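You operate a simulated robot arm through the tools that you are given. There is no shell and no other tool. Be economical: measure what you need, move in short steps, check, and stop when the job is done.

Carry out the task below with a simulated robot arm. There is one attempt and no reset: what you move stays moved.

Task
Turn the paper dial to THIN. Open the sketches drawer, fetch the small glass and set it in the inside of the sketches drawer and shut the drawer again. Take the green clip on the press table and put it away on the packing table beside the water tray. Open the reports drawer, put the blue basket on the press table away in the front of the reports drawer, then shut the drawer. Any order will do. Set down upright: blue basket.

The check looks at the end state, three seconds after you hand in, the way a careful person would. Anything else that was tipped, shoved, dropped, spilled or broken makes it a failure.

Robot
A 7-joint arm with a fingered hand on a trunk, on a base that drives. Base frame: it is fixed to the floor where the robot stands at the start and does not move with it; the origin is under the middle of the robot, x ahead of it, y to its left, z up. Readings come in m, rad, newtons and seconds.
With the tool pointing down near the work surface it reaches from about 0.38 to 0.86 m from the robot's upright axis, wherever it stands. Its first joint turns from -2.496 to 2.496 rad. Places, roughly: blue basket (29x13x22 cm) [-2, 1.7, 1]; front of the reports drawer [-0.7, 3.4, 0.3]; green clip (8x3x3 cm) [-1.9, 1.9, 0.9]; inside of the sketches drawer [1.4, 3.5, 0.6]; packing table beside the water tray (26x17 cm) [1.92, -1, 0.88]; paper dial [0.9, 0, 0.9]; reports drawer [-0.9, 3.6, 0.4]; sketches drawer [1.3, 3.4, 0.7]; small glass (12x9x3 cm) [0.3, 0.1, 0.9]. Payload 3 kg.
Tool frame: the origin (TCP) lies between the finger pads and is the grasp point; the fingertips stand 0.026 m ahead of it; z points along the fingers, y is the line along which they close. The gripper opens to 0.148 m. The gripper's body begins 0.073 m behind the TCP. The gripper is a hand of 3 fingers: y runs from the thumb to the fingers, the wrist lies at [0, 0, -0.229] in the tool frame.
Orientation is that of the tool frame in the base frame, as [roll, pitch, yaw] about the fixed x, y, z axes, in that order (R = Rz(yaw) Ry(pitch) Rx(roll)). With the fingers straight down and closing along the base's y, the tool's x points along the base's -x, its y along +y and its z along -z.

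Tools
- The arm moves only by the tool nudge_tool. Its argument "series" is a list that holds one entry, the list of rows, each a list of 6 numbers: the shift along the base's x, y, z in m, then the turn, a rotation vector about the base's x, y, z in rad. In form: [[[x, y, z, wx, wy, wz], ...]]. A call has 1 to 10 rows; each row shifts and turns the commanded pose from where the row before left it. Rows are played at 5 a second. More than 0.05 m and 0.15 rad between two rows, and nothing of the call is played. A pose out of reach is approached as far as the arm can. The call stops where the force on the tool passes 40 N (or 10 N more than at its start, if that is more) or the arm is blocked; 0.2 s more then pass. In this call time passes only in rows, and 0.2 s behind the last. The reply holds the time, the measured pose of the TCP, the force on the tool along the base axes, the opening and the grip force, in the units named above and with some noise, with the torque about the TCP (base axes, N m) and any sound that the robot's microphone picked up, and new pictures: "views" is both (left out), scene, wrist or none.
- Cameras (640 x 400 px; columns grow to the right, rows downward): "scene" is now at [0.1375, 0.0144, 1.8667]; the picture's right is [0.44, -0.90, -0.00], its down [-0.77, -0.38, -0.52] and it looks along [0.46, 0.23, -0.86] (base axes); focal length 291 px, centre (320, 200). "wrist" rides on the gripper at [0.068, -0.039, -0.09] in the tool frame; the picture's right is [0.50, 0.87, 0.00], its down [-0.66, 0.38, -0.65] and it looks along [-0.57, 0.33, 0.76] (tool axes); focal length 222 px, centre (320, 200). There is no depth. A picture from a camera that has moved, and an enlarged one, comes with that camera's place and axes in the base frame and with its lens. The place of the scene camera against the robot may be out by one fixed shift of up to 0.025 m in any direction.
- slide_trunk(by): slides the trunk up (or, below 0, down) by that many m; the arm and the scene camera ride with it, the base frame stays. It gives what a move gives, with no picture.
- steer(legs): drives the robot by 1 to 6 legs, each [ahead, left, turn to the left] in m, m and rad, along the robot's own axes; the way and the turn of a leg run together, so that a leg with both is an arc; at most 1.5 m and 3.142 rad a leg. The arm and the cameras ride along, it lands a little off, and it stops where it bumps. It gives what a move gives, and a new picture of the scene camera.
- finger_targets(finger1, finger2, thumb_bend): sets how far each is bent, from 0 (flat) to 1 (curled in); at 0.3 the hand is open as for a grip, at 0.7 the pads meet at the TCP. One left out holds its place. A second passes; each finger stops where it meets its share of the squeeze, and holds until it gets a number again. It is the only way to open and close the hand. It gives what a move gives, with no picture; readings hold the bend of each and the force on the fingers (four entries, about 0 where the hand has none), thumb and palm.
- head_to(pan, tilt): turns the head with the scene camera to pan (to the left, within 1.501 rad either way) and tilt (down, from -0.506 to 1.204), counted from straight ahead of the robot. It gives what a move gives, and a new picture of the scene camera.
- enlarge(camera, box): a new picture of the part [left, top, right, bottom] of that camera's present view, enlarged. The clock stands still meanwhile.
- close_job(): hands the job in; it is judged then, once.

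Work in short steps. Places have to be worked out from the pictures, the camera data and where the tool is seen: move nearer, look again, correct. Check each grasp and each placing, and mend what went wrong. You have 175 turns and 260 pictures in all, those below and enlarged ones among them. Open the gripper and draw the arm clear of the work before you hand the job in, unless the task says otherwise; then end with one line.

The tools are called after "Request:" as a command line: name --argument value ..., lists and objects as JSON in quotes. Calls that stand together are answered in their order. nudge_tool: Moves the arm, as the interface text tells. Its arguments: {"type":"object","properties":{"series":{"type":"array","items":{"type":"array","items":{"type":"array","items":{"type":"number"}}}},"views":{"type":"string","enum":["both","scene","wrist","none"]}},"required":["series"]} The other tools are called the same way: slide_trunk (by) slides the trunk up or down; finger_targets (finger1, finger2, thumb_bend) moves the fingers one by one; steer (legs) drives the base; head_to (pan, tilt) turns the head that bears the scene camera; enlarge (camera, box) takes an enlarged picture of a part of a camera's view; close_job () hands the job in.

At the start:

```text
t: 0.0
tool_pos: [0.7212, 0.2194, 1.1305]
tcp_rot: [-3.141, 0.0, -3.141]
force: [0.9, -0.2, -0.3]
moment: [-0.02, 0.03, 0.04]
grip_width: 0.148
gripper_force: 0.1
shape: jaw
bend: [0.3, 0.3, 0.3]
finger forces: [0.0, 0.0, 0.0, 0.1, 0.1, 0.0]
trunk travel left (down, up): [-0.8, 0.09]
robot x, y, heading: [0.0, -0.0001, 0.003]
head pan, tilt: [0.456, 1.03]
```

scene: 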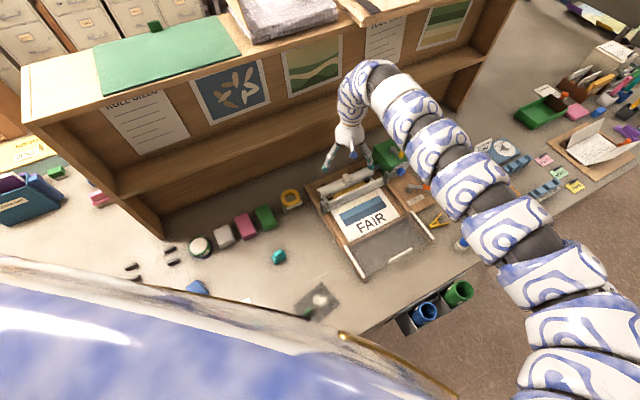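
wrist: 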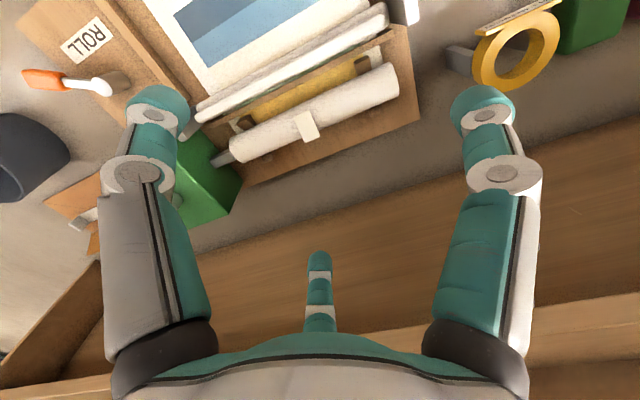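

The pictures show the bench ahead with the press; the dial and the glass are not clear yet. I enlarge the regions where they should be.

Request:
enlarge --camera "scene" --box '[420, 80, 640, 240]'

Request:
enlarge --camera "scene" --box '[180, 180, 460, 340]'

```text
2.50 times, centred on (530, 160) of scene
camera zoom: at [0.1375, 0.0144, 1.8667], right [0.44, -0.9, 0.0], down [-0.77, -0.38, -0.52], along [0.46, 0.23, -0.86], focal length 728 px, centre (-205, 300)
```

zoom: 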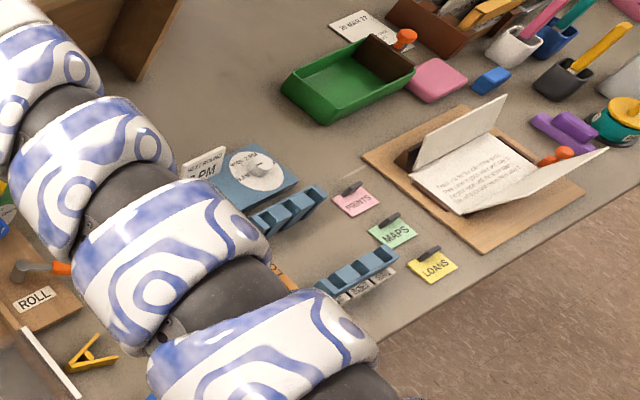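

```text
2.29 times, centred on (320, 260) of scene
camera zoom: at [0.1375, 0.0144, 1.8667], right [0.44, -0.9, 0.0], down [-0.77, -0.38, -0.52], along [0.46, 0.23, -0.86], focal length 665 px, centre (320, 63)
```

zoom: 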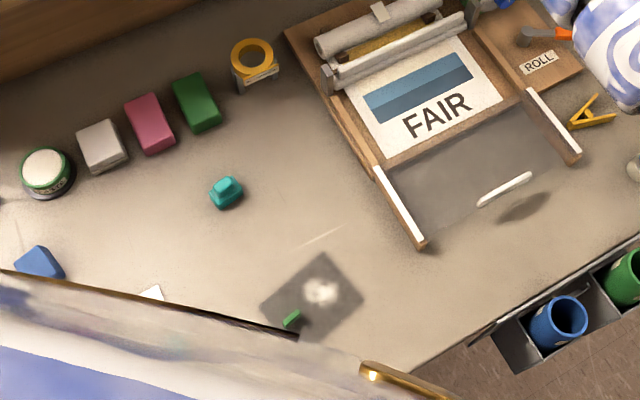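

The glass lies near [0.31, 0.12]: a plate with a frosted spot and a green tab. The arm hides the dial, so I move the hand toward -y at the same height for a look.

Request:
nudge_tool --series '[[[0, -0.05, 0.02, 0, 0, 0], [0, -0.05, 0, 0, 0, 0], [0, -0.05, 0, 0, 0, 0], [0, -0.05, 0, 0, 0, 0], [0, -0.05, 0, 0, 0, 0]]]'

```text
refused: row 1 steps farther than a row can; nothing moved
```

The limit is on the combined length, so I use plain 0.05 steps.

Request:
nudge_tool --series '[[[0, -0.049, 0, 0, 0, 0], [0, -0.049, 0, 0, 0, 0], [0, -0.049, 0, 0, 0, 0], [0, -0.049, 0, 0, 0, 0], [0, -0.049, 0, 0, 0, 0], [0, -0.049, 0, 0, 0, 0]]]'

```text
t: 1.4
tool_pos: [0.7814, 0.0357, 1.1078]
tcp_rot: [3.141, -0.001, 3.14]
force: [-0.3, 0.8, 0.6]
moment: [0.0, 0.0, 0.02]
grip_width: 0.1481
gripper_force: 0.1
shape: jaw
bend: [0.3, 0.3, 0.3]
finger forces: [0.0, 0.1, 0.0, 0.0, 0.0, 0.0]
out of reach, approached as far as the arm can: row 1, 2, 3, 4, 5, 6
trunk travel left (down, up): [-0.8, 0.09]
robot x, y, heading: [-0.0014, 0.0012, -0.001]
head pan, tilt: [0.456, 1.03]
camera scene: at [0.1382, 0.0132, 1.8666], right [0.44, -0.9, 0.0], down [-0.77, -0.38, -0.52], along [0.46, 0.23, -0.86], focal length 291 px, centre (320, 200)
camera wrist: at [0.7141, -0.0016, 1.1994], right [-0.5, 0.87, 0.0], down [0.66, 0.38, 0.65], along [0.56, 0.33, -0.76], focal length 222 px, centre (320, 200)
```

scene: 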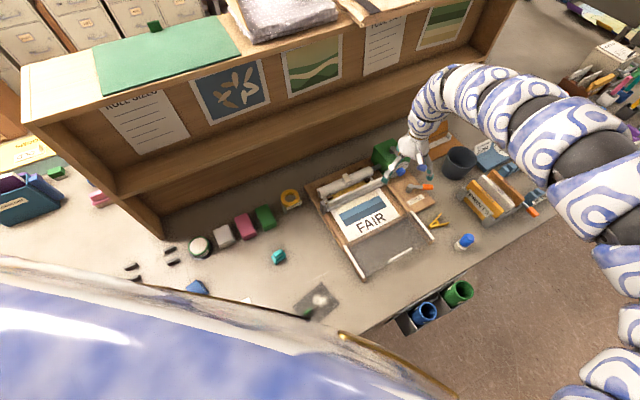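
wrist: 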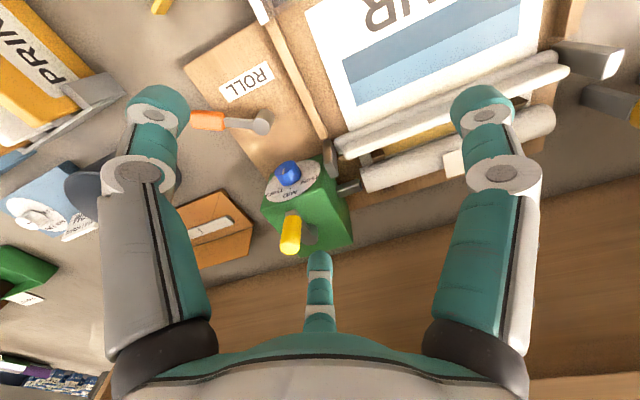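

A green box carries a round dial with a blue knob next to the press. I enlarge it.

Request:
enlarge --camera "wrist" --box '[240, 140, 370, 260]'

Request:
enlarge --camera "scene" --box '[350, 120, 550, 250]'

```text
3.33 times, centred on (305, 200) of wrist
camera zoom: at [0.7141, -0.0016, 1.1994], right [-0.5, 0.87, 0.0], down [0.66, 0.38, 0.65], along [0.56, 0.33, -0.76], focal length 740 px, centre (370, 200)
```

zoom: 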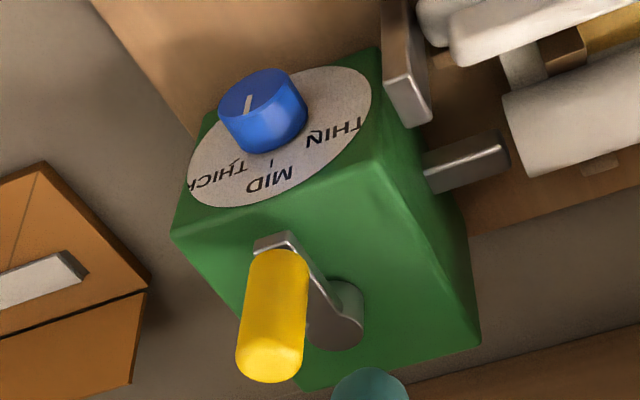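

```text
3.08 times, centred on (450, 185) of scene
camera zoom: at [0.1382, 0.0132, 1.8666], right [0.44, -0.9, 0.0], down [-0.77, -0.38, -0.52], along [0.46, 0.23, -0.86], focal length 896 px, centre (-80, 246)
```

zoom: 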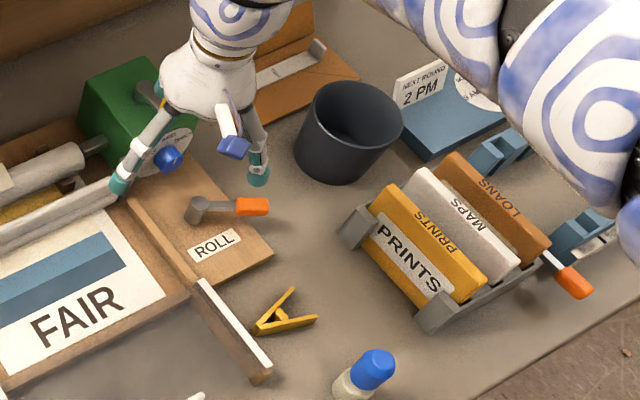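

The dial sits on the upright front face of the green box: MID at the top, THIN to the operator's left, THICK to the right. Before acting, I survey the room with the head.

Request:
head_to --pan 1.3 --tilt 0.5

Request:
head_to --pan 0.4 --tilt 0.3

Request:
head_to --pan -0.7 --tilt 0.5

```text
t: 2.6
tool_pos: [0.7805, 0.0374, 1.108]
tcp_rot: [3.142, -0.001, 3.141]
force: [-1.1, 0.1, 1.0]
moment: [0.01, 0.0, 0.0]
grip_width: 0.1481
gripper_force: 0.0
shape: jaw
bend: [0.3, 0.3, 0.3]
finger forces: [0.0, 0.0, 0.0, 0.1, 0.0, 0.1]
trunk travel left (down, up): [-0.8, 0.09]
robot x, y, heading: [0.0014, 0.0009, 0.006]
head pan, tilt: [1.3, 0.499]
camera scene: at [0.1012, 0.0719, 1.9097], right [0.96, -0.27, 0.0], down [-0.13, -0.46, -0.88], along [0.24, 0.85, -0.48], focal length 291 px, centre (320, 200)
```

scene: 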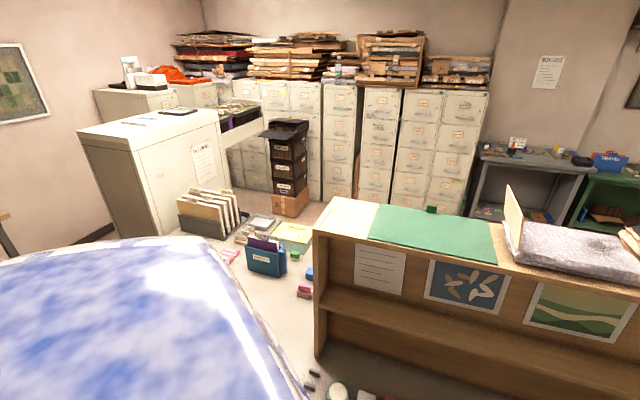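

```text
t: 3.8
tool_pos: [0.7807, 0.0382, 1.1071]
tcp_rot: [-3.141, -0.002, 3.141]
force: [-0.3, -0.1, -0.1]
moment: [0.0, -0.01, 0.02]
grip_width: 0.1479
gripper_force: 0.1
shape: jaw
bend: [0.3, 0.3, 0.3]
finger forces: [0.1, 0.0, 0.1, 0.0, 0.0, 0.1]
trunk travel left (down, up): [-0.8, 0.09]
robot x, y, heading: [0.0001, -0.0, 0.003]
head pan, tilt: [0.4, 0.3]
camera scene: at [0.1626, 0.0209, 1.9282], right [0.39, -0.92, 0.0], down [-0.27, -0.12, -0.96], along [0.88, 0.37, -0.3], focal length 291 px, centre (320, 200)
```

scene: 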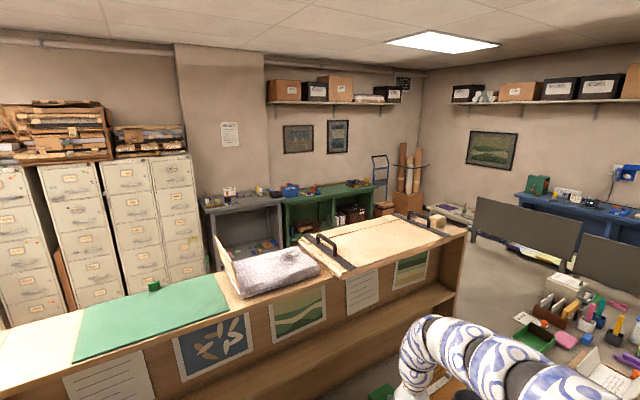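

```text
t: 5.1
tool_pos: [0.7791, 0.0385, 1.1085]
tcp_rot: [-3.141, -0.002, 3.14]
force: [1.0, 0.4, 0.6]
moment: [-0.01, -0.04, -0.01]
grip_width: 0.1483
gripper_force: 0.1
shape: jaw
bend: [0.3, 0.3, 0.3]
finger forces: [0.0, 0.0, 0.0, 0.1, 0.0, 0.0]
trunk travel left (down, up): [-0.8, 0.09]
robot x, y, heading: [0.0007, -0.001, -0.004]
head pan, tilt: [-0.7, 0.499]
camera scene: at [0.1463, -0.0741, 1.9098], right [-0.64, -0.77, 0.0], down [-0.37, 0.31, -0.88], along [0.67, -0.56, -0.48], focal length 291 px, centre (320, 200)
```

scene: 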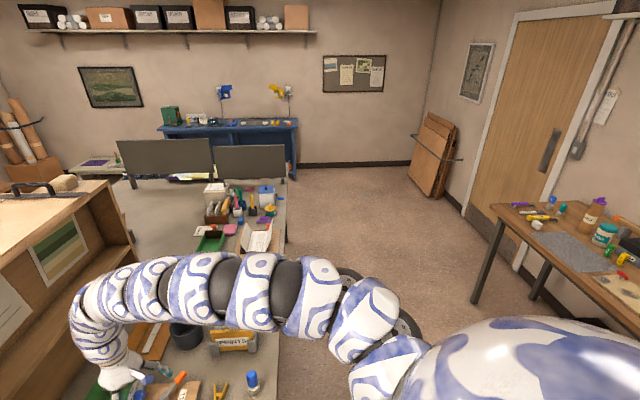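

The aisle-side bench runs diagonally, with its inward normal at about (0.58, 0.82). I draw the arm back and up before driving to stand square to the dial.

Request:
nudge_tool --series '[[[-0.049, 0, 0.01, 0, 0, 0], [-0.049, 0, 0.01, 0, 0, 0], [-0.049, 0, 0.01, 0, 0, 0], [-0.049, 0, 0.01, 0, 0, 0], [-0.049, 0, 0.01, 0, 0, 0], [-0.049, 0, 0.01, 0, 0, 0], [-0.049, 0, 0.01, 0, 0, 0], [-0.03, 0, 0.0, 0, 0, 0]]]' --views "none"

Request:
head_to --pan 0.456 --tilt 1.03

```text
t: 6.9
tool_pos: [0.694, 0.143, 1.0388]
tcp_rot: [-3.139, -0.002, -3.141]
force: [0.2, -0.8, 1.1]
moment: [0.02, -0.03, 0.02]
grip_width: 0.1481
gripper_force: 0.0
shape: jaw
bend: [0.3, 0.3, 0.3]
finger forces: [0.0, 0.0, 0.0, 0.0, 0.0, 0.0]
out of reach, approached as far as the arm can: row 1, 2, 3, 4, 5, 6, 7, 8
trunk travel left (down, up): [-0.8, 0.09]
robot x, y, heading: [0.0023, -0.003, 0.001]
head pan, tilt: [-0.7, 0.499]
```

```text
t: 8.3
tool_pos: [0.6954, 0.1411, 1.0397]
tcp_rot: [-3.139, -0.002, 3.141]
force: [0.4, 0.2, -0.6]
moment: [0.02, 0.01, 0.0]
grip_width: 0.1477
gripper_force: 0.1
shape: jaw
bend: [0.3, 0.3, 0.3]
finger forces: [0.1, 0.0, 0.0, 0.1, 0.0, 0.0]
trunk travel left (down, up): [-0.8, 0.09]
robot x, y, heading: [0.0003, -0.0005, -0.003]
head pan, tilt: [0.456, 1.03]
camera scene: at [0.1376, 0.0143, 1.8667], right [0.44, -0.9, 0.0], down [-0.77, -0.38, -0.52], along [0.46, 0.23, -0.86], focal length 291 px, centre (320, 200)
```

scene: 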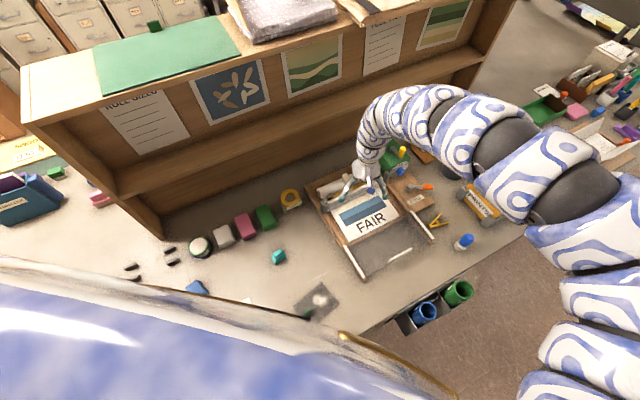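

The hand dipped instead of retracting, so reach is limited here. I test small moves to learn the reachable directions.

Request:
nudge_tool --series '[[[-0.02, 0, 0.0, 0, 0, 0]]]' --views "none"

Request:
nudge_tool --series '[[[0, 0, 0.04, 0, 0, 0]]]' --views "none"

```text
t: 8.7
tool_pos: [0.6852, 0.1492, 1.0316]
tcp_rot: [-3.14, -0.003, 3.14]
force: [-0.4, 0.3, -0.4]
moment: [0.02, -0.01, 0.03]
grip_width: 0.1476
gripper_force: 0.0
shape: jaw
bend: [0.3, 0.3, 0.3]
finger forces: [0.1, 0.0, 0.0, 0.0, 0.0, 0.1]
out of reach, approached as far as the arm can: row 1
trunk travel left (down, up): [-0.8, 0.09]
robot x, y, heading: [-0.0023, -0.001, -0.0]
head pan, tilt: [0.456, 1.03]
```

```text
t: 9.1
tool_pos: [0.7021, 0.1595, 1.0626]
tcp_rot: [-3.141, 0.0, 3.14]
force: [-0.2, 0.0, 0.1]
moment: [-0.05, -0.01, 0.0]
grip_width: 0.1483
gripper_force: 0.0
shape: jaw
bend: [0.3, 0.3, 0.3]
finger forces: [0.0, 0.0, 0.0, 0.1, 0.0, 0.0]
out of reach, approached as far as the arm can: row 1
trunk travel left (down, up): [-0.8, 0.09]
robot x, y, heading: [-0.0001, 0.0022, 0.002]
head pan, tilt: [0.456, 1.03]
```

The arm cannot fold closer at this height, so I use the base instead: raise the trunk for clearance, back off from the bench, shift right and turn to face the bench squarely.

Request:
slide_trunk --by 0.09

Request:
steer --legs '[[-0.2, -0.29, 0], [0.6, -0.37, 0], [0, 0, 0.95]]'

```text
t: 10.3
tool_pos: [0.7022, 0.158, 1.1547]
tcp_rot: [-3.141, -0.001, -3.141]
force: [0.0, 0.7, 0.2]
moment: [0.0, -0.01, -0.02]
grip_width: 0.1483
gripper_force: 0.0
shape: jaw
bend: [0.3, 0.3, 0.3]
finger forces: [0.0, 0.0, 0.1, 0.1, 0.0, 0.0]
trunk travel left (down, up): [-0.89, 0.0]
robot x, y, heading: [-0.0028, -0.0002, 0.0]
head pan, tilt: [0.456, 1.03]
```

```text
t: 18.5
tool_pos: [0.6699, 0.0103, 1.1533]
tcp_rot: [-3.14, -0.001, -2.179]
force: [0.2, -0.8, -0.7]
moment: [0.0, -0.03, -0.02]
grip_width: 0.1482
gripper_force: 0.0
shape: jaw
bend: [0.3, 0.3, 0.3]
finger forces: [0.0, 0.0, 0.1, 0.0, 0.0, 0.0]
trunk travel left (down, up): [-0.89, 0.0]
robot x, y, heading: [0.3975, -0.6549, 0.962]
head pan, tilt: [0.456, 1.03]
camera scene: at [0.4509, -0.5383, 1.9566], right [0.99, -0.15, 0.0], down [-0.13, -0.85, -0.51], along [0.08, 0.51, -0.86], focal length 291 px, centre (320, 200)
```

scene: 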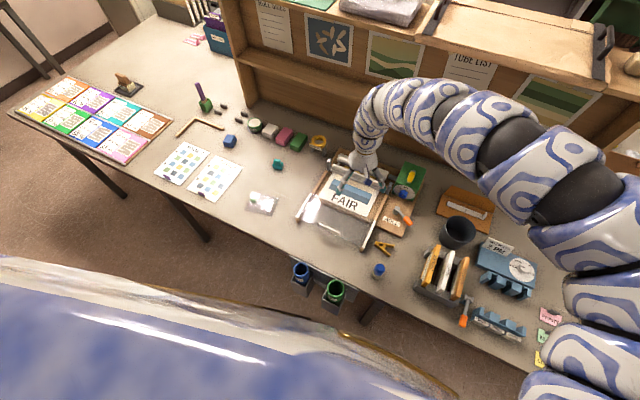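

I'm now well placed. I look at the dial and at the glass more closely.

Request:
enlarge --camera "scene" --box '[370, 150, 450, 200]'

Request:
enlarge --camera "scene" --box '[200, 150, 320, 230]'

```text
8.00 times, centred on (410, 175) of scene
camera zoom: at [0.4509, -0.5383, 1.9566], right [0.99, -0.15, 0.0], down [-0.13, -0.85, -0.51], along [0.08, 0.51, -0.86], focal length 2329 px, centre (-400, 400)
```

zoom: 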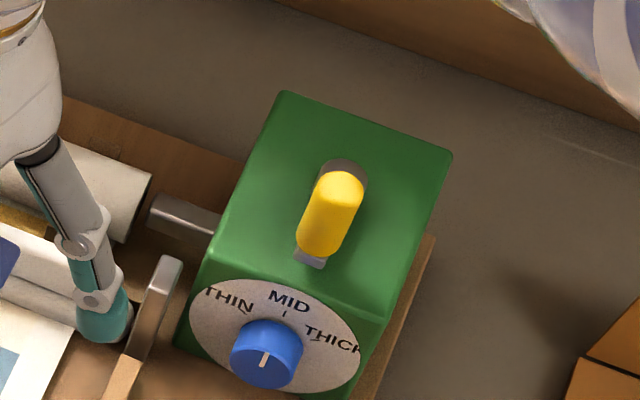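

```text
5.00 times, centred on (260, 190) of scene
camera zoom: at [0.4509, -0.5383, 1.9566], right [0.99, -0.15, 0.0], down [-0.13, -0.85, -0.51], along [0.08, 0.51, -0.86], focal length 1456 px, centre (620, 250)
```

zoom: 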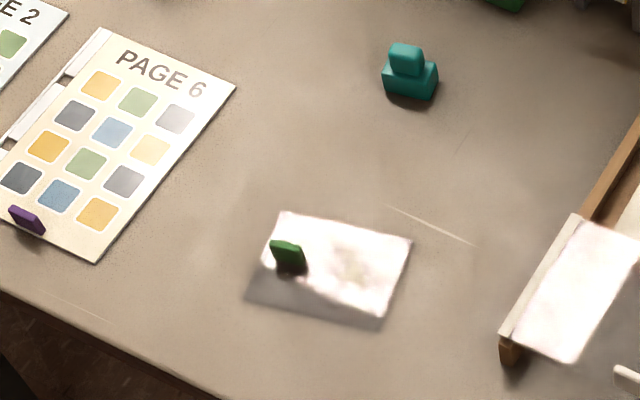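

The knob sits on the front face at about [0.885, 0.04, 0.95] and its pointer is near MID; THIN is a counter-clockwise turn seen from the operator. I tilt the hand to 45° facing the bench and come to a standoff in front of the knob.

Request:
nudge_tool --series '[[[0.026, -0.01, -0.01, 0.1095, -0.0715, 0.005], [0.026, -0.01, -0.01, 0.1095, -0.0715, 0.005], [0.026, -0.01, -0.01, 0.1095, -0.0715, 0.005], [0.026, -0.01, -0.01, 0.1095, -0.0715, 0.005], [0.026, -0.01, -0.01, 0.1095, -0.0715, 0.005], [0.026, -0.01, -0.01, 0.1095, -0.0715, 0.005]]]'

```text
t: 19.9
tool_pos: [0.7732, 0.1236, 1.1458]
tcp_rot: [3.136, 0.76, -2.158]
force: [-0.4, 0.7, 0.2]
moment: [-0.08, 0.0, -0.04]
grip_width: 0.1481
gripper_force: 0.0
shape: jaw
bend: [0.3, 0.3, 0.3]
finger forces: [0.1, 0.0, 0.0, 0.1, 0.0, 0.0]
out of reach, approached as far as the arm can: row 1, 2, 3, 4, 5, 6
trunk travel left (down, up): [-0.89, 0.0]
robot x, y, heading: [0.3999, -0.6581, 0.961]
head pan, tilt: [0.456, 1.03]
camera scene: at [0.4497, -0.5381, 1.9567], right [0.99, -0.15, 0.0], down [-0.13, -0.85, -0.51], along [0.08, 0.51, -0.86], focal length 291 px, centre (320, 200)
camera wrist: at [0.7453, 0.009, 1.1662], right [-0.92, 0.17, -0.34], down [-0.3, 0.23, 0.93], along [0.24, 0.96, -0.16], focal length 222 px, centre (320, 200)
```

scene: 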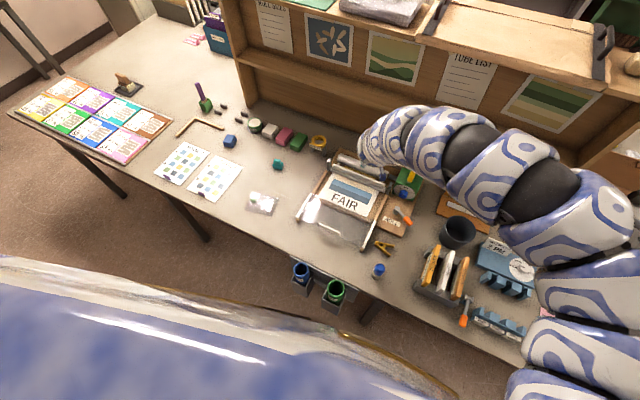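
wrist: 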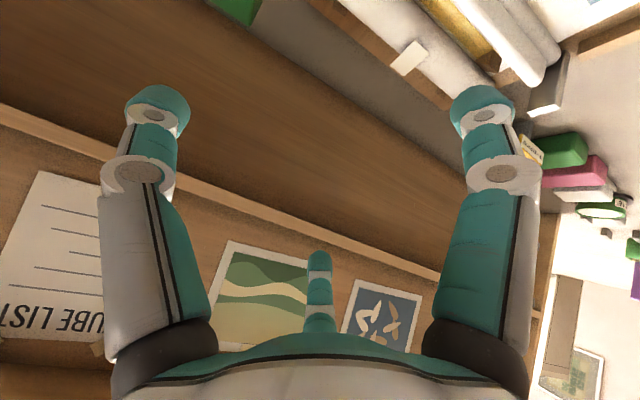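

The wrist cannot come nearer at this height. I back the base 0.2 m and shift right 0.1 m, then lower the hand in front of the press.

Request:
steer --legs '[[-0.2, -0.1, 0.02]]'

Request:
nudge_tool --series '[[[0, 0, -0.04, 0, 0, 0], [0, 0, -0.04, 0, 0, 0]]]'

```text
t: 21.6
tool_pos: [0.7272, -0.0911, 1.1475]
tcp_rot: [3.134, 0.763, -2.134]
force: [0.0, -0.5, 0.7]
moment: [0.04, -0.01, -0.02]
grip_width: 0.1479
gripper_force: 0.1
shape: jaw
bend: [0.3, 0.3, 0.3]
finger forces: [0.1, 0.0, 0.1, 0.0, 0.1, 0.0]
trunk travel left (down, up): [-0.89, 0.0]
robot x, y, heading: [0.3647, -0.8756, 0.979]
head pan, tilt: [0.456, 1.03]
camera scene: at [0.4167, -0.7604, 1.9568], right [0.99, -0.13, 0.0], down [-0.12, -0.85, -0.52], along [0.07, 0.51, -0.86], focal length 291 px, centre (320, 200)
```

scene: 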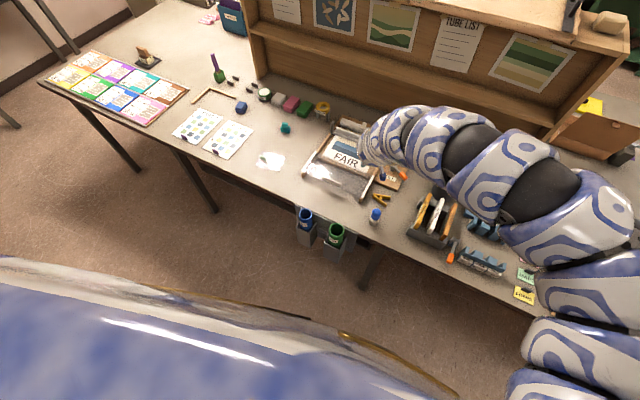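

```text
t: 22.2
tool_pos: [0.7276, -0.0914, 1.0703]
tcp_rot: [3.139, 0.765, -2.129]
force: [-2.3, -1.0, -2.8]
moment: [0.25, -0.21, -0.08]
grip_width: 0.148
gripper_force: 0.1
shape: jaw
bend: [0.3, 0.3, 0.3]
finger forces: [0.0, 0.1, 0.0, 0.0, 0.0, 0.0]
trunk travel left (down, up): [-0.89, 0.0]
robot x, y, heading: [0.3655, -0.8789, 0.978]
head pan, tilt: [0.456, 1.03]
camera scene: at [0.4171, -0.758, 1.9563], right [0.99, -0.13, 0.0], down [-0.11, -0.85, -0.51], along [0.07, 0.51, -0.86], focal length 291 px, centre (320, 200)
camera wrist: at [0.7034, -0.2053, 1.0889], right [-0.93, 0.15, -0.34], down [-0.31, 0.22, 0.93], along [0.21, 0.96, -0.15], focal length 222 px, centre (320, 200)
```

scene: 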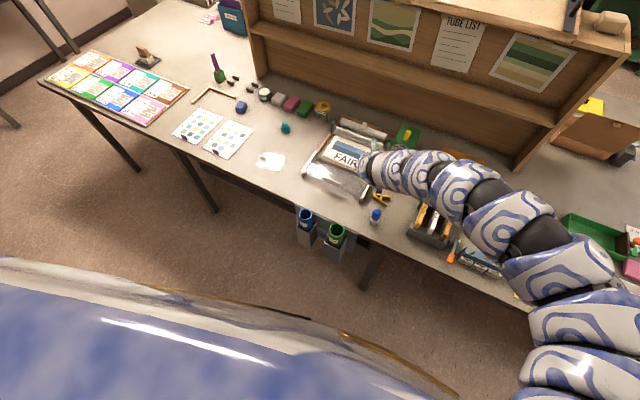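
wrist: 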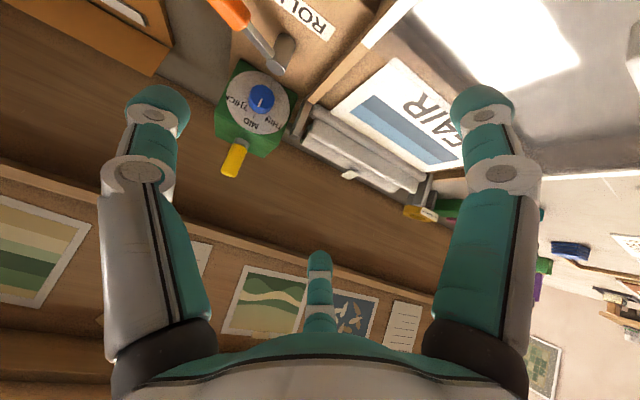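

Motion is free now and the wrist camera sees the dial head-on. I enlarge it to measure the angles.

Request:
enlarge --camera "wrist" --box '[205, 55, 315, 145]'

```text
4.44 times, centred on (260, 100) of wrist
camera zoom: at [0.7034, -0.2053, 1.0889], right [-0.93, 0.15, -0.34], down [-0.31, 0.22, 0.93], along [0.21, 0.96, -0.15], focal length 987 px, centre (587, 644)
```

zoom: 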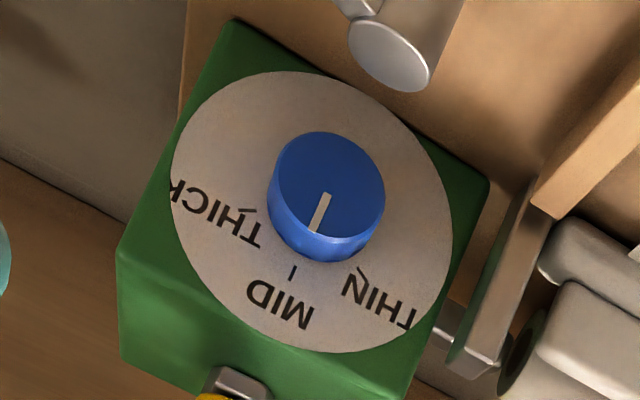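

Dial: MID at the pointer, THIN about 60° counter-clockwise, knob centre about [0.884, 0.041, 0.943], diameter 35 mm. I pre-roll the hand 0.5 rad clockwise about the dial axis, go to a 10 cm standoff and narrow the fingers.

Request:
nudge_tool --series '[[[0.0365, 0.0135, -0.016, 0.068, 0.105, 0], [0.0365, 0.0135, -0.016, 0.068, 0.105, 0], [0.0365, 0.0135, -0.016, 0.068, 0.105, 0], [0.0365, 0.0135, -0.016, 0.068, 0.105, 0]]]' --views "none"

Request:
finger_targets --finger1 0.53 --finger2 0.53 --thumb_bend 0.53

Request:
nudge_tool --series '[[[0, 0, 0, 0, 0, 0]]]'

```text
t: 23.2
tool_pos: [0.8764, -0.0383, 1.0064]
tcp_rot: [2.48, 0.656, -2.568]
force: [-1.7, 0.1, 0.2]
moment: [0.04, -0.07, -0.09]
grip_width: 0.1481
gripper_force: 0.1
shape: jaw
bend: [0.3, 0.3, 0.3]
finger forces: [0.1, 0.1, 0.0, 0.0, 0.1, 0.0]
trunk travel left (down, up): [-0.89, 0.0]
robot x, y, heading: [0.364, -0.8758, 0.98]
head pan, tilt: [0.456, 1.03]
```

```text
t: 24.2
tool_pos: [0.876, -0.0399, 1.0057]
tcp_rot: [2.486, 0.655, -2.568]
force: [-1.2, -0.5, -0.5]
moment: [0.01, 0.03, 0.01]
grip_width: 0.0529
gripper_force: 0.1
shape: fingers
bend: [0.53, 0.53, 0.53]
finger forces: [0.0, 0.1, 0.1, 0.1, 0.0, 0.0]
trunk travel left (down, up): [-0.89, 0.0]
robot x, y, heading: [0.3646, -0.8782, 0.987]
head pan, tilt: [0.456, 1.03]
```

```text
t: 24.6
tool_pos: [0.8768, -0.0406, 1.0051]
tcp_rot: [2.485, 0.654, -2.568]
force: [-0.2, 0.4, -0.3]
moment: [0.0, -0.02, 0.01]
grip_width: 0.0528
gripper_force: 0.0
shape: fingers
bend: [0.53, 0.53, 0.53]
finger forces: [0.1, 0.0, 0.1, 0.0, 0.1, 0.1]
trunk travel left (down, up): [-0.89, 0.0]
robot x, y, heading: [0.369, -0.8776, 0.98]
head pan, tilt: [0.456, 1.03]
camera scene: at [0.4171, -0.7586, 1.9567], right [0.99, -0.13, 0.0], down [-0.12, -0.85, -0.52], along [0.07, 0.51, -0.86], focal length 291 px, centre (320, 200)
camera wrist: at [0.8537, -0.156, 1.0027], right [-0.98, 0.18, 0.11], down [0.11, -0.05, 0.99], along [0.19, 0.98, 0.03], focal length 222 px, centre (320, 200)
```

scene: 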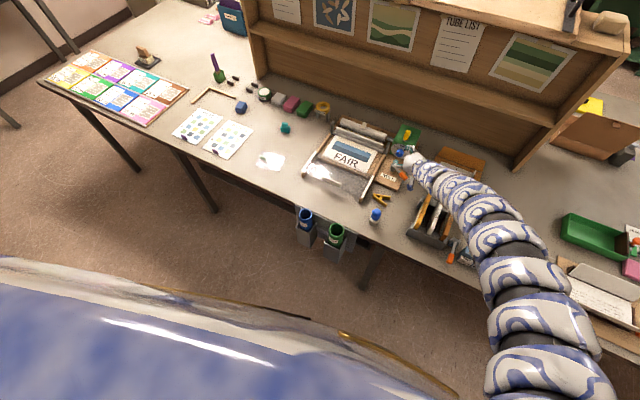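
wrist: 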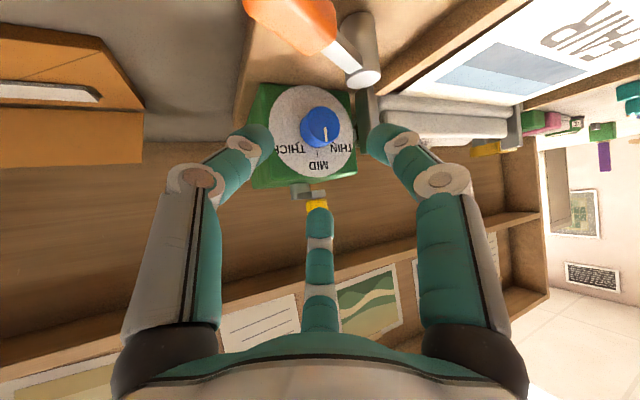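

The hand axis points right at the knob. I advance 5 cm along it and check the view.

Request:
nudge_tool --series '[[[0.002, 0.02, -0.0154, 0, 0, 0], [0.002, 0.02, -0.0154, 0, 0, 0]]]' --views "wrist"

```text
t: 25.2
tool_pos: [0.8781, -0.0332, 0.9999]
tcp_rot: [2.485, 0.654, -2.567]
force: [0.0, 0.1, 0.4]
moment: [0.01, 0.03, 0.01]
grip_width: 0.0523
gripper_force: 0.0
shape: fingers
bend: [0.53, 0.53, 0.53]
finger forces: [0.0, 0.0, 0.0, 0.1, 0.0, 0.1]
out of reach, approached as far as the arm can: row 1, 2
trunk travel left (down, up): [-0.89, 0.0]
robot x, y, heading: [0.3682, -0.8809, 0.982]
head pan, tilt: [0.456, 1.03]
camera wrist: at [0.8558, -0.15, 0.9971], right [-0.98, 0.19, 0.12], down [0.11, -0.05, 0.99], along [0.19, 0.98, 0.03], focal length 222 px, centre (320, 200)
```

wrist: 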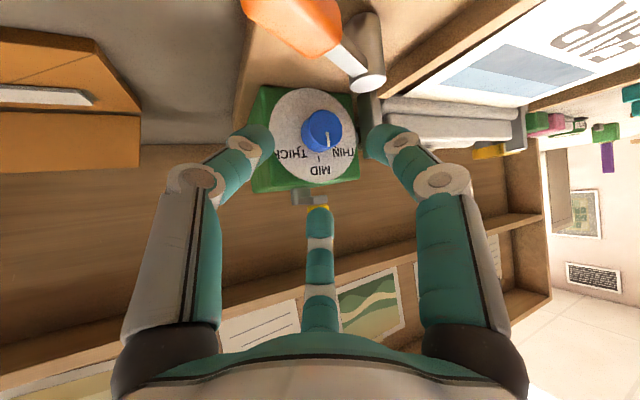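

Maximum reach is hit. I pull the hand back 10 cm and drive the base 12 cm forward.

Request:
nudge_tool --series '[[[-0.025, -0.037, 0.0, 0, 0, 0], [-0.03, -0.038, 0, 0, 0, 0]]]' --views "none"

Request:
steer --legs '[[0.13, 0, 0]]'

Request:
enlarge --camera "wrist" --box '[0, 0, 640, 400]'

```text
t: 25.8
tool_pos: [0.7605, -0.0764, 0.9388]
tcp_rot: [2.767, 0.706, -2.195]
force: [18.7, -14.9, 4.9]
moment: [-0.41, -0.33, 0.06]
grip_width: 0.0497
gripper_force: 16.7
shape: fingers
bend: [0.58, 0.53, 0.48]
finger forces: [12.1, 0.0, 0.0, 0.0, 20.4, 0.0]
trunk travel left (down, up): [-0.89, 0.0]
robot x, y, heading: [0.3654, -0.8744, 0.975]
head pan, tilt: [0.456, 1.03]
stopped in row 2: the force on the tool passed its limit (the readings are from after the stop); the commanded pose is now the measured one
```

```text
t: 26.7
tool_pos: [0.78, -0.0534, 0.9402]
tcp_rot: [2.773, 0.705, -2.194]
force: [9.9, -19.1, 10.4]
moment: [-0.73, -0.5, 0.32]
grip_width: 0.0594
gripper_force: 20.1
shape: fingers
bend: [0.5, 0.53, 0.5]
finger forces: [20.6, 0.0, 0.1, 0.1, 19.2, 0.1]
trunk travel left (down, up): [-0.89, 0.0]
robot x, y, heading: [0.3871, -0.8491, 0.976]
head pan, tilt: [0.456, 1.03]
stopped in leg 1: the force on the tool passed its limit (the readings are from after the stop); the commanded pose is now the measured one
camera scene: at [0.4374, -0.7355, 1.9568], right [0.99, -0.14, 0.0], down [-0.12, -0.85, -0.52], along [0.07, 0.51, -0.86], focal length 291 px, centre (320, 200)
```

scene: 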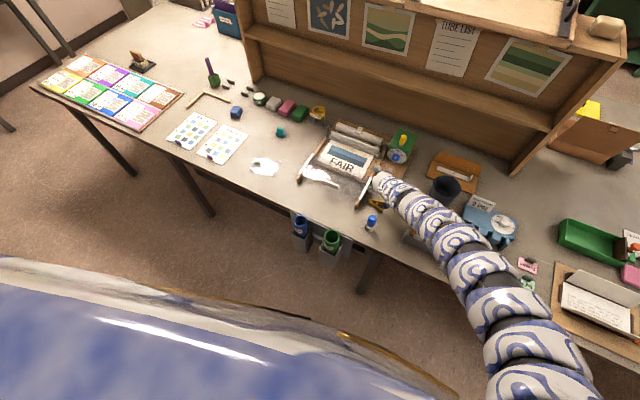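

```text
1.00 times, centred on (320, 200) of wrist
camera zoom: at [0.7799, -0.1716, 0.9497], right [-1.0, 0.0, -0.09], down [-0.09, 0.08, 0.99], along [0.0, 1.0, -0.08], focal length 222 px, centre (320, 200)
```

zoom: 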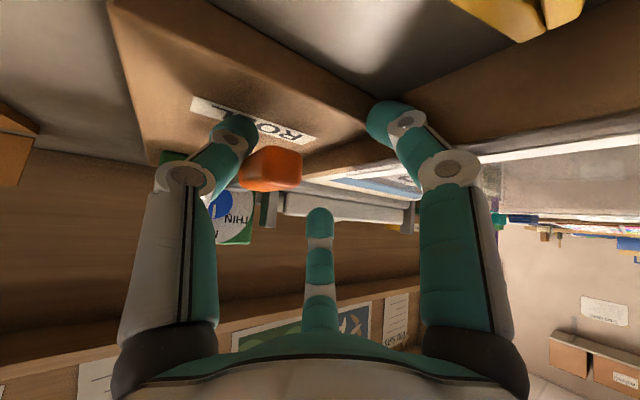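

That move jumped unexpectedly and touched something: thumb and finger feel about 20 N. I look closely before moving.

Request:
enlarge --camera "scene" --box '[330, 110, 460, 240]'

Request:
enlarge --camera "wrist" --box '[110, 60, 490, 290]'

```text
3.08 times, centred on (395, 175) of scene
camera zoom: at [0.4374, -0.7355, 1.9568], right [0.99, -0.14, 0.0], down [-0.12, -0.85, -0.52], along [0.07, 0.51, -0.86], focal length 896 px, centre (89, 277)
```

zoom: 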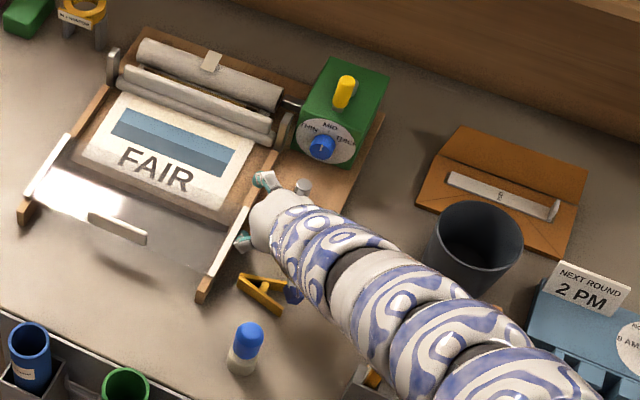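

```text
1.68 times, centred on (300, 175) of wrist
camera zoom: at [0.7799, -0.1716, 0.9497], right [-1.0, 0.0, -0.09], down [-0.09, 0.08, 0.99], along [0.0, 1.0, -0.08], focal length 374 px, centre (354, 242)
```

zoom: 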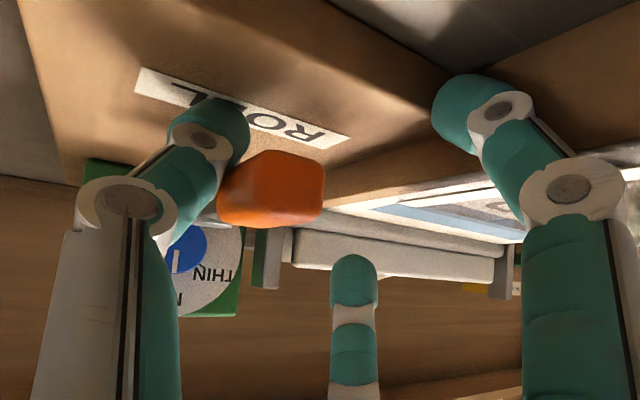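

The thumb pushes the orange ROLL lever and finger 1 the press rail, both from outside. I open the digits slightly to relieve, then rise vertically.

Request:
finger_targets --finger1 0.42 --thumb_bend 0.42

Request:
nudge_tool --series '[[[0, 0, 0.02, 0, 0, 0]]]' --views "wrist"

```text
t: 27.7
tool_pos: [0.777, -0.0509, 0.9406]
tcp_rot: [2.771, 0.707, -2.191]
force: [10.9, -10.9, 17.4]
moment: [-0.49, -0.79, 0.49]
grip_width: 0.062
gripper_force: 16.9
shape: fingers
bend: [0.5, 0.53, 0.44]
finger forces: [22.7, 0.1, 0.0, 0.1, 11.0, 0.1]
trunk travel left (down, up): [-0.89, 0.0]
robot x, y, heading: [0.3854, -0.8515, 0.974]
head pan, tilt: [0.456, 1.03]
```

```text
t: 28.1
tool_pos: [0.7759, -0.0515, 0.9584]
tcp_rot: [2.771, 0.703, -2.192]
force: [11.4, -6.6, -5.5]
moment: [-0.2, -0.62, 0.45]
grip_width: 0.0729
gripper_force: 6.8
shape: fingers
bend: [0.47, 0.53, 0.42]
finger forces: [12.2, 0.0, 0.0, 0.0, 1.0, 0.0]
trunk travel left (down, up): [-0.89, 0.0]
robot x, y, heading: [0.384, -0.8499, 0.978]
head pan, tilt: [0.456, 1.03]
camera wrist: at [0.7768, -0.17, 0.9688], right [-1.0, -0.01, -0.08], down [-0.08, 0.08, 0.99], along [0.0, 1.0, -0.08], focal length 222 px, centre (320, 200)
```

wrist: 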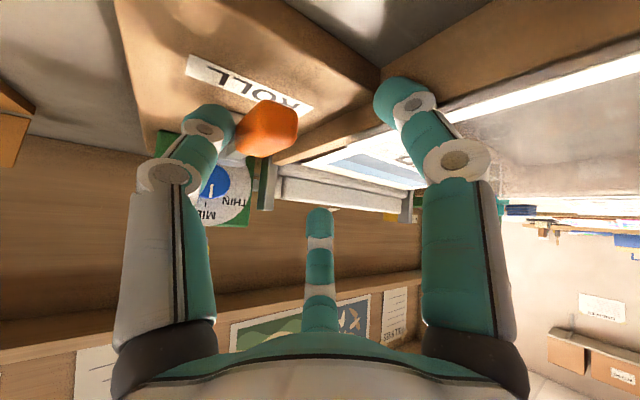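

Forces are falling. I continue upward.

Request:
nudge_tool --series '[[[0, 0, 0.03, 0, 0, 0], [0, 0, 0.03, 0, 0, 0]]]'

```text
t: 28.5
tool_pos: [0.7756, -0.0566, 0.9777]
tcp_rot: [2.776, 0.698, -2.189]
force: [-0.4, -0.9, 0.8]
moment: [-0.03, -0.03, -0.07]
grip_width: 0.0882
gripper_force: 0.1
shape: fingers
bend: [0.42, 0.53, 0.42]
finger forces: [0.0, 0.0, 0.1, 0.0, 0.0, 0.0]
trunk travel left (down, up): [-0.89, 0.0]
robot x, y, heading: [0.3896, -0.8511, 0.978]
head pan, tilt: [0.456, 1.03]
stopped in row 2: the force on the tool passed its limit (the readings are from after the stop); the commanded pose is now the measured one
camera scene: at [0.4367, -0.7346, 1.9571], right [0.99, -0.14, 0.0], down [-0.12, -0.85, -0.52], along [0.07, 0.51, -0.86], focal length 291 px, centre (320, 200)
camera wrist: at [0.775, -0.1753, 0.9898], right [-1.0, -0.01, -0.08], down [-0.08, 0.09, 0.99], along [0.0, 1.0, -0.09], focal length 222 px, centre (320, 200)
```

scene: 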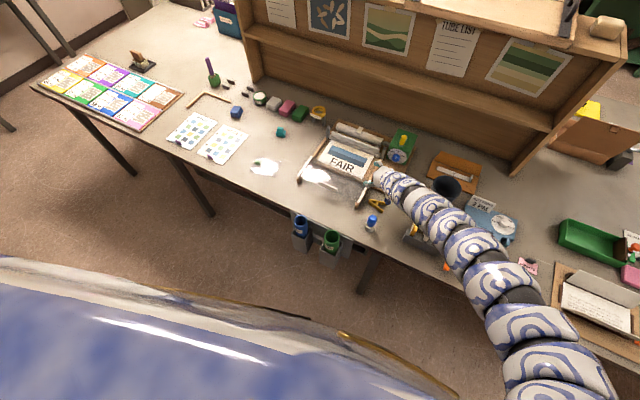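
wrist: 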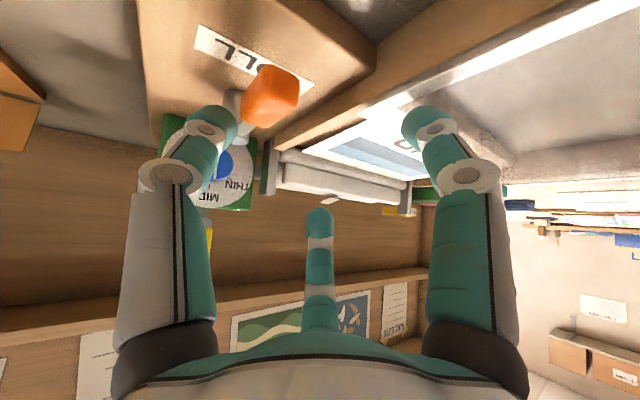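

Now free of contact. I rise further and inspect the lever and press.

Request:
nudge_tool --series '[[[0, 0, 0.03, 0, 0, 0], [0, -0.01, 0.03, 0, 0, 0]]]' --views "wrist"

Request:
enlarge --camera "scene" --box '[290, 120, 430, 230]'

```text
t: 29.1
tool_pos: [0.7744, -0.0675, 1.0371]
tcp_rot: [2.78, 0.694, -2.186]
force: [0.1, -0.2, 0.0]
moment: [-0.02, -0.02, -0.02]
grip_width: 0.0883
gripper_force: 0.1
shape: fingers
bend: [0.42, 0.53, 0.42]
finger forces: [0.0, 0.0, 0.0, 0.1, 0.0, 0.1]
trunk travel left (down, up): [-0.89, 0.0]
robot x, y, heading: [0.3842, -0.8492, 0.978]
head pan, tilt: [0.456, 1.03]
camera wrist: at [0.7742, -0.186, 1.0493], right [-1.0, -0.01, -0.08], down [-0.09, 0.09, 0.99], along [0.0, 1.0, -0.09], focal length 222 px, centre (320, 200)
```

wrist: 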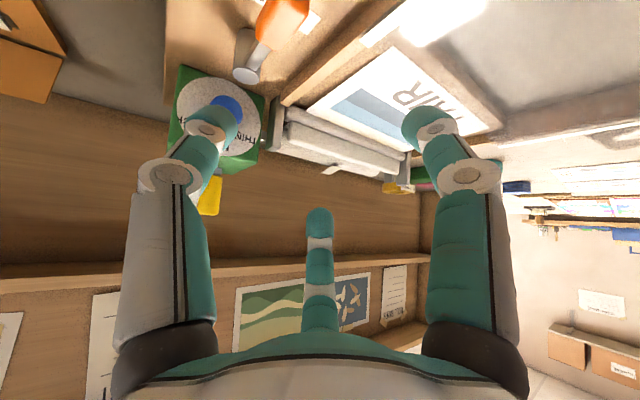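

```text
3.64 times, centred on (360, 175) of scene
camera zoom: at [0.4358, -0.7318, 1.9567], right [0.99, -0.14, 0.0], down [-0.12, -0.85, -0.52], along [0.07, 0.51, -0.86], focal length 1059 px, centre (174, 291)
```

zoom: 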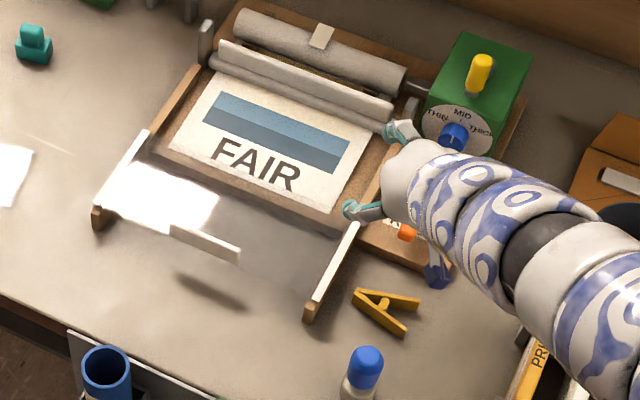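

The orange ROLL lever was swung from its original direction (about [0.045, -0.071] from its pivot) toward the operator; I will have to restore it. First I retract the hand in a small checked step.

Request:
nudge_tool --series '[[[-0.02, -0.03, 0.01, 0, 0, 0]]]' --views "none"

Request:
nudge_tool --series '[[[-0.02, -0.035, 0.01, 0, 0, 0], [-0.02, -0.035, 0.01, 0, 0, 0]]]' --views "both"

```text
t: 29.5
tool_pos: [0.7702, -0.0772, 1.0393]
tcp_rot: [2.781, 0.695, -2.187]
force: [-0.2, -0.2, 0.0]
moment: [0.0, 0.02, 0.0]
grip_width: 0.0887
gripper_force: 0.1
shape: fingers
bend: [0.42, 0.53, 0.42]
finger forces: [0.1, 0.1, 0.0, 0.1, 0.0, 0.0]
out of reach, approached as far as the arm can: row 1
trunk travel left (down, up): [-0.89, 0.0]
robot x, y, heading: [0.3856, -0.8513, 0.976]
head pan, tilt: [0.456, 1.03]
```

```text
t: 30.1
tool_pos: [0.7706, -0.0768, 1.0391]
tcp_rot: [2.779, 0.695, -2.186]
force: [-0.2, 0.5, -0.3]
moment: [0.01, 0.0, 0.03]
grip_width: 0.0884
gripper_force: 0.2
shape: fingers
bend: [0.42, 0.53, 0.42]
finger forces: [0.1, 0.1, 0.0, 0.0, 0.1, 0.0]
out of reach, approached as far as the arm can: row 1, 2
trunk travel left (down, up): [-0.89, 0.0]
robot x, y, heading: [0.3852, -0.8476, 0.976]
head pan, tilt: [0.456, 1.03]
camera scene: at [0.4367, -0.7317, 1.9566], right [0.99, -0.14, 0.0], down [-0.12, -0.85, -0.51], along [0.07, 0.51, -0.86], focal length 291 px, centre (320, 200)
camera wrist: at [0.7704, -0.1942, 1.0513], right [-1.0, 0.0, -0.08], down [-0.08, 0.09, 0.99], along [0.0, 1.0, -0.09], focal length 222 px, centre (320, 200)
```

scene: 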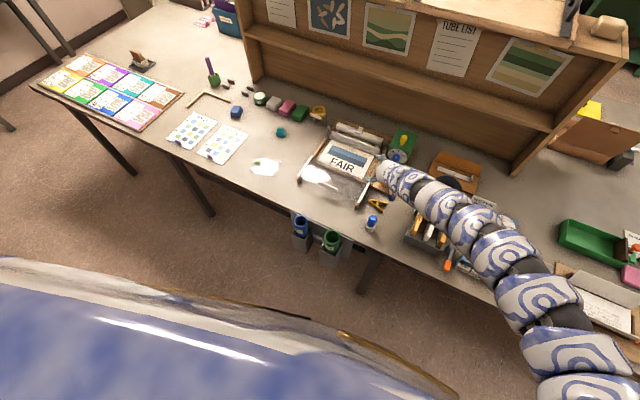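
wrist: 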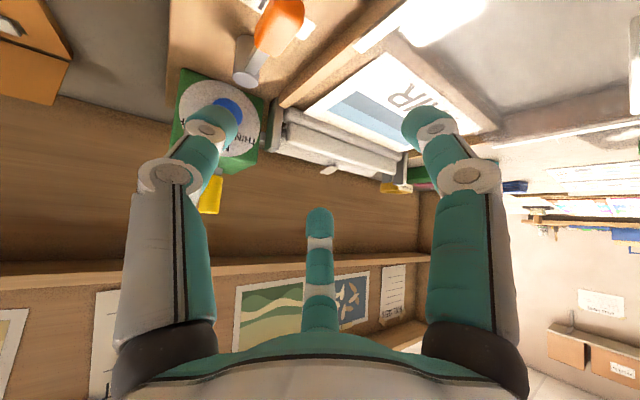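

The arm sits at some joint limit in this rolled pose. I unroll the hand toward the earlier 45° pose, which moved freely.

Request:
nudge_tool --series '[[[0, 0, 0, -0.07, -0.105, 0], [0, 0, 0, -0.07, -0.105, 0]]]' --views "none"

Request:
nudge_tool --series '[[[-0.01, -0.02, 0, 0, 0, 0]]]' --views "none"

```text
t: 30.7
tool_pos: [0.7716, -0.077, 1.0384]
tcp_rot: [3.108, 0.674, -1.981]
force: [0.1, -0.4, 0.0]
moment: [0.0, -0.01, -0.01]
grip_width: 0.0883
gripper_force: 0.1
shape: fingers
bend: [0.42, 0.53, 0.42]
finger forces: [0.1, 0.0, 0.0, 0.0, 0.0, 0.0]
trunk travel left (down, up): [-0.89, 0.0]
robot x, y, heading: [0.3858, -0.8527, 0.974]
head pan, tilt: [0.456, 1.03]
```

```text
t: 31.1
tool_pos: [0.7608, -0.0984, 1.0377]
tcp_rot: [3.109, 0.677, -1.982]
force: [2.9, 2.2, 2.1]
moment: [-0.17, 0.17, 0.11]
grip_width: 0.0883
gripper_force: 0.0
shape: fingers
bend: [0.42, 0.53, 0.42]
finger forces: [0.1, 0.0, 0.0, 0.1, 0.0, 0.0]
trunk travel left (down, up): [-0.89, 0.0]
robot x, y, heading: [0.3834, -0.8493, 0.982]
head pan, tilt: [0.456, 1.03]
```

Free again: rolling clockwise meets a wrist limit. I retract 10 cm with a yaw correction and look at the lever.

Request:
nudge_tool --series '[[[-0.02, -0.04, 0, 0, 0, -0.06], [-0.02, -0.04, 0, 0, 0, -0.06], [0, -0.02, 0.02, 0, 0, -0.05]]]' --views "wrist"

Request:
enlarge --camera "scene" --box '[340, 140, 420, 210]'

```text
t: 31.9
tool_pos: [0.7245, -0.1421, 1.0222]
tcp_rot: [3.109, 0.677, -2.149]
force: [-0.1, 0.8, -0.6]
moment: [0.0, -0.07, 0.01]
grip_width: 0.0887
gripper_force: 0.1
shape: fingers
bend: [0.42, 0.53, 0.42]
finger forces: [0.0, 0.0, 0.1, 0.0, 0.0, 0.0]
out of reach, approached as far as the arm can: row 1, 2, 3
trunk travel left (down, up): [-0.89, 0.0]
robot x, y, heading: [0.3905, -0.849, 0.973]
head pan, tilt: [0.456, 1.03]
camera wrist: at [0.7004, -0.2564, 1.0505], right [-0.95, 0.13, -0.29], down [-0.25, 0.27, 0.93], along [0.2, 0.95, -0.23], focal length 222 px, centre (320, 200)
```

wrist: 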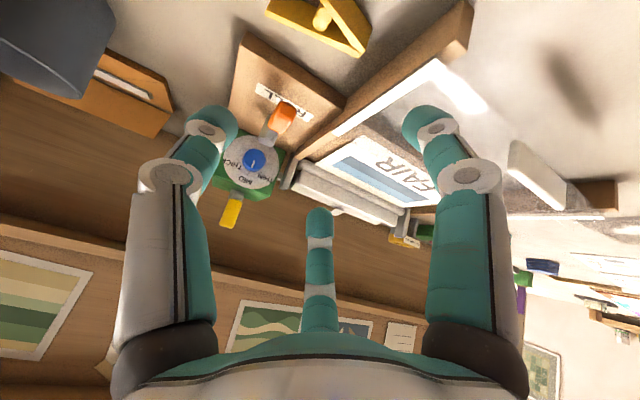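

```text
5.71 times, centred on (380, 175) of scene
camera zoom: at [0.4341, -0.7311, 1.9567], right [0.99, -0.14, 0.0], down [-0.12, -0.85, -0.51], along [0.07, 0.51, -0.86], focal length 1664 px, centre (-23, 343)
```

zoom: 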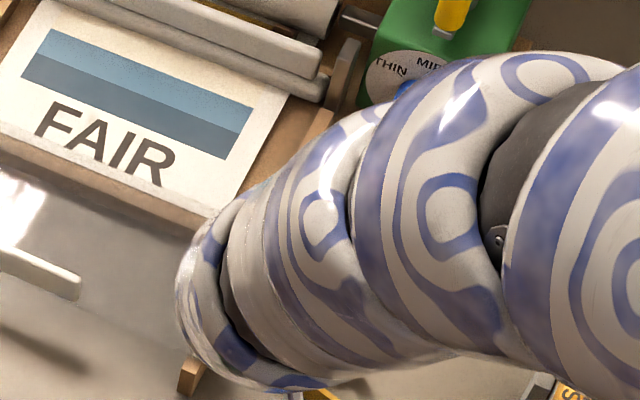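

The lever is visible. I enlarge the wrist view to measure its present direction.

Request:
enlarge --camera "wrist" --box '[205, 60, 345, 190]'

```text
3.08 times, centred on (275, 125) of wrist
camera zoom: at [0.7004, -0.2564, 1.0505], right [-0.95, 0.13, -0.29], down [-0.25, 0.27, 0.93], along [0.2, 0.95, -0.23], focal length 684 px, centre (458, 431)
```

zoom: 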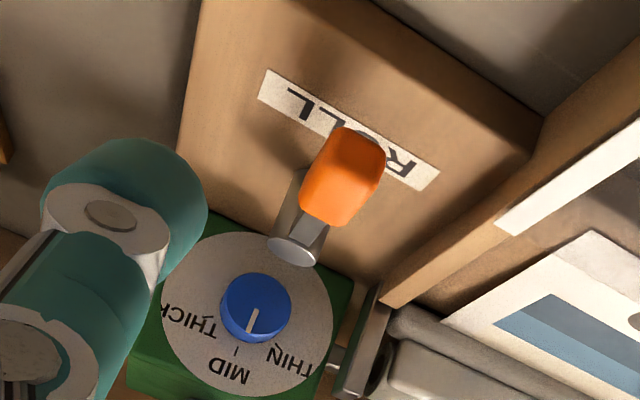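

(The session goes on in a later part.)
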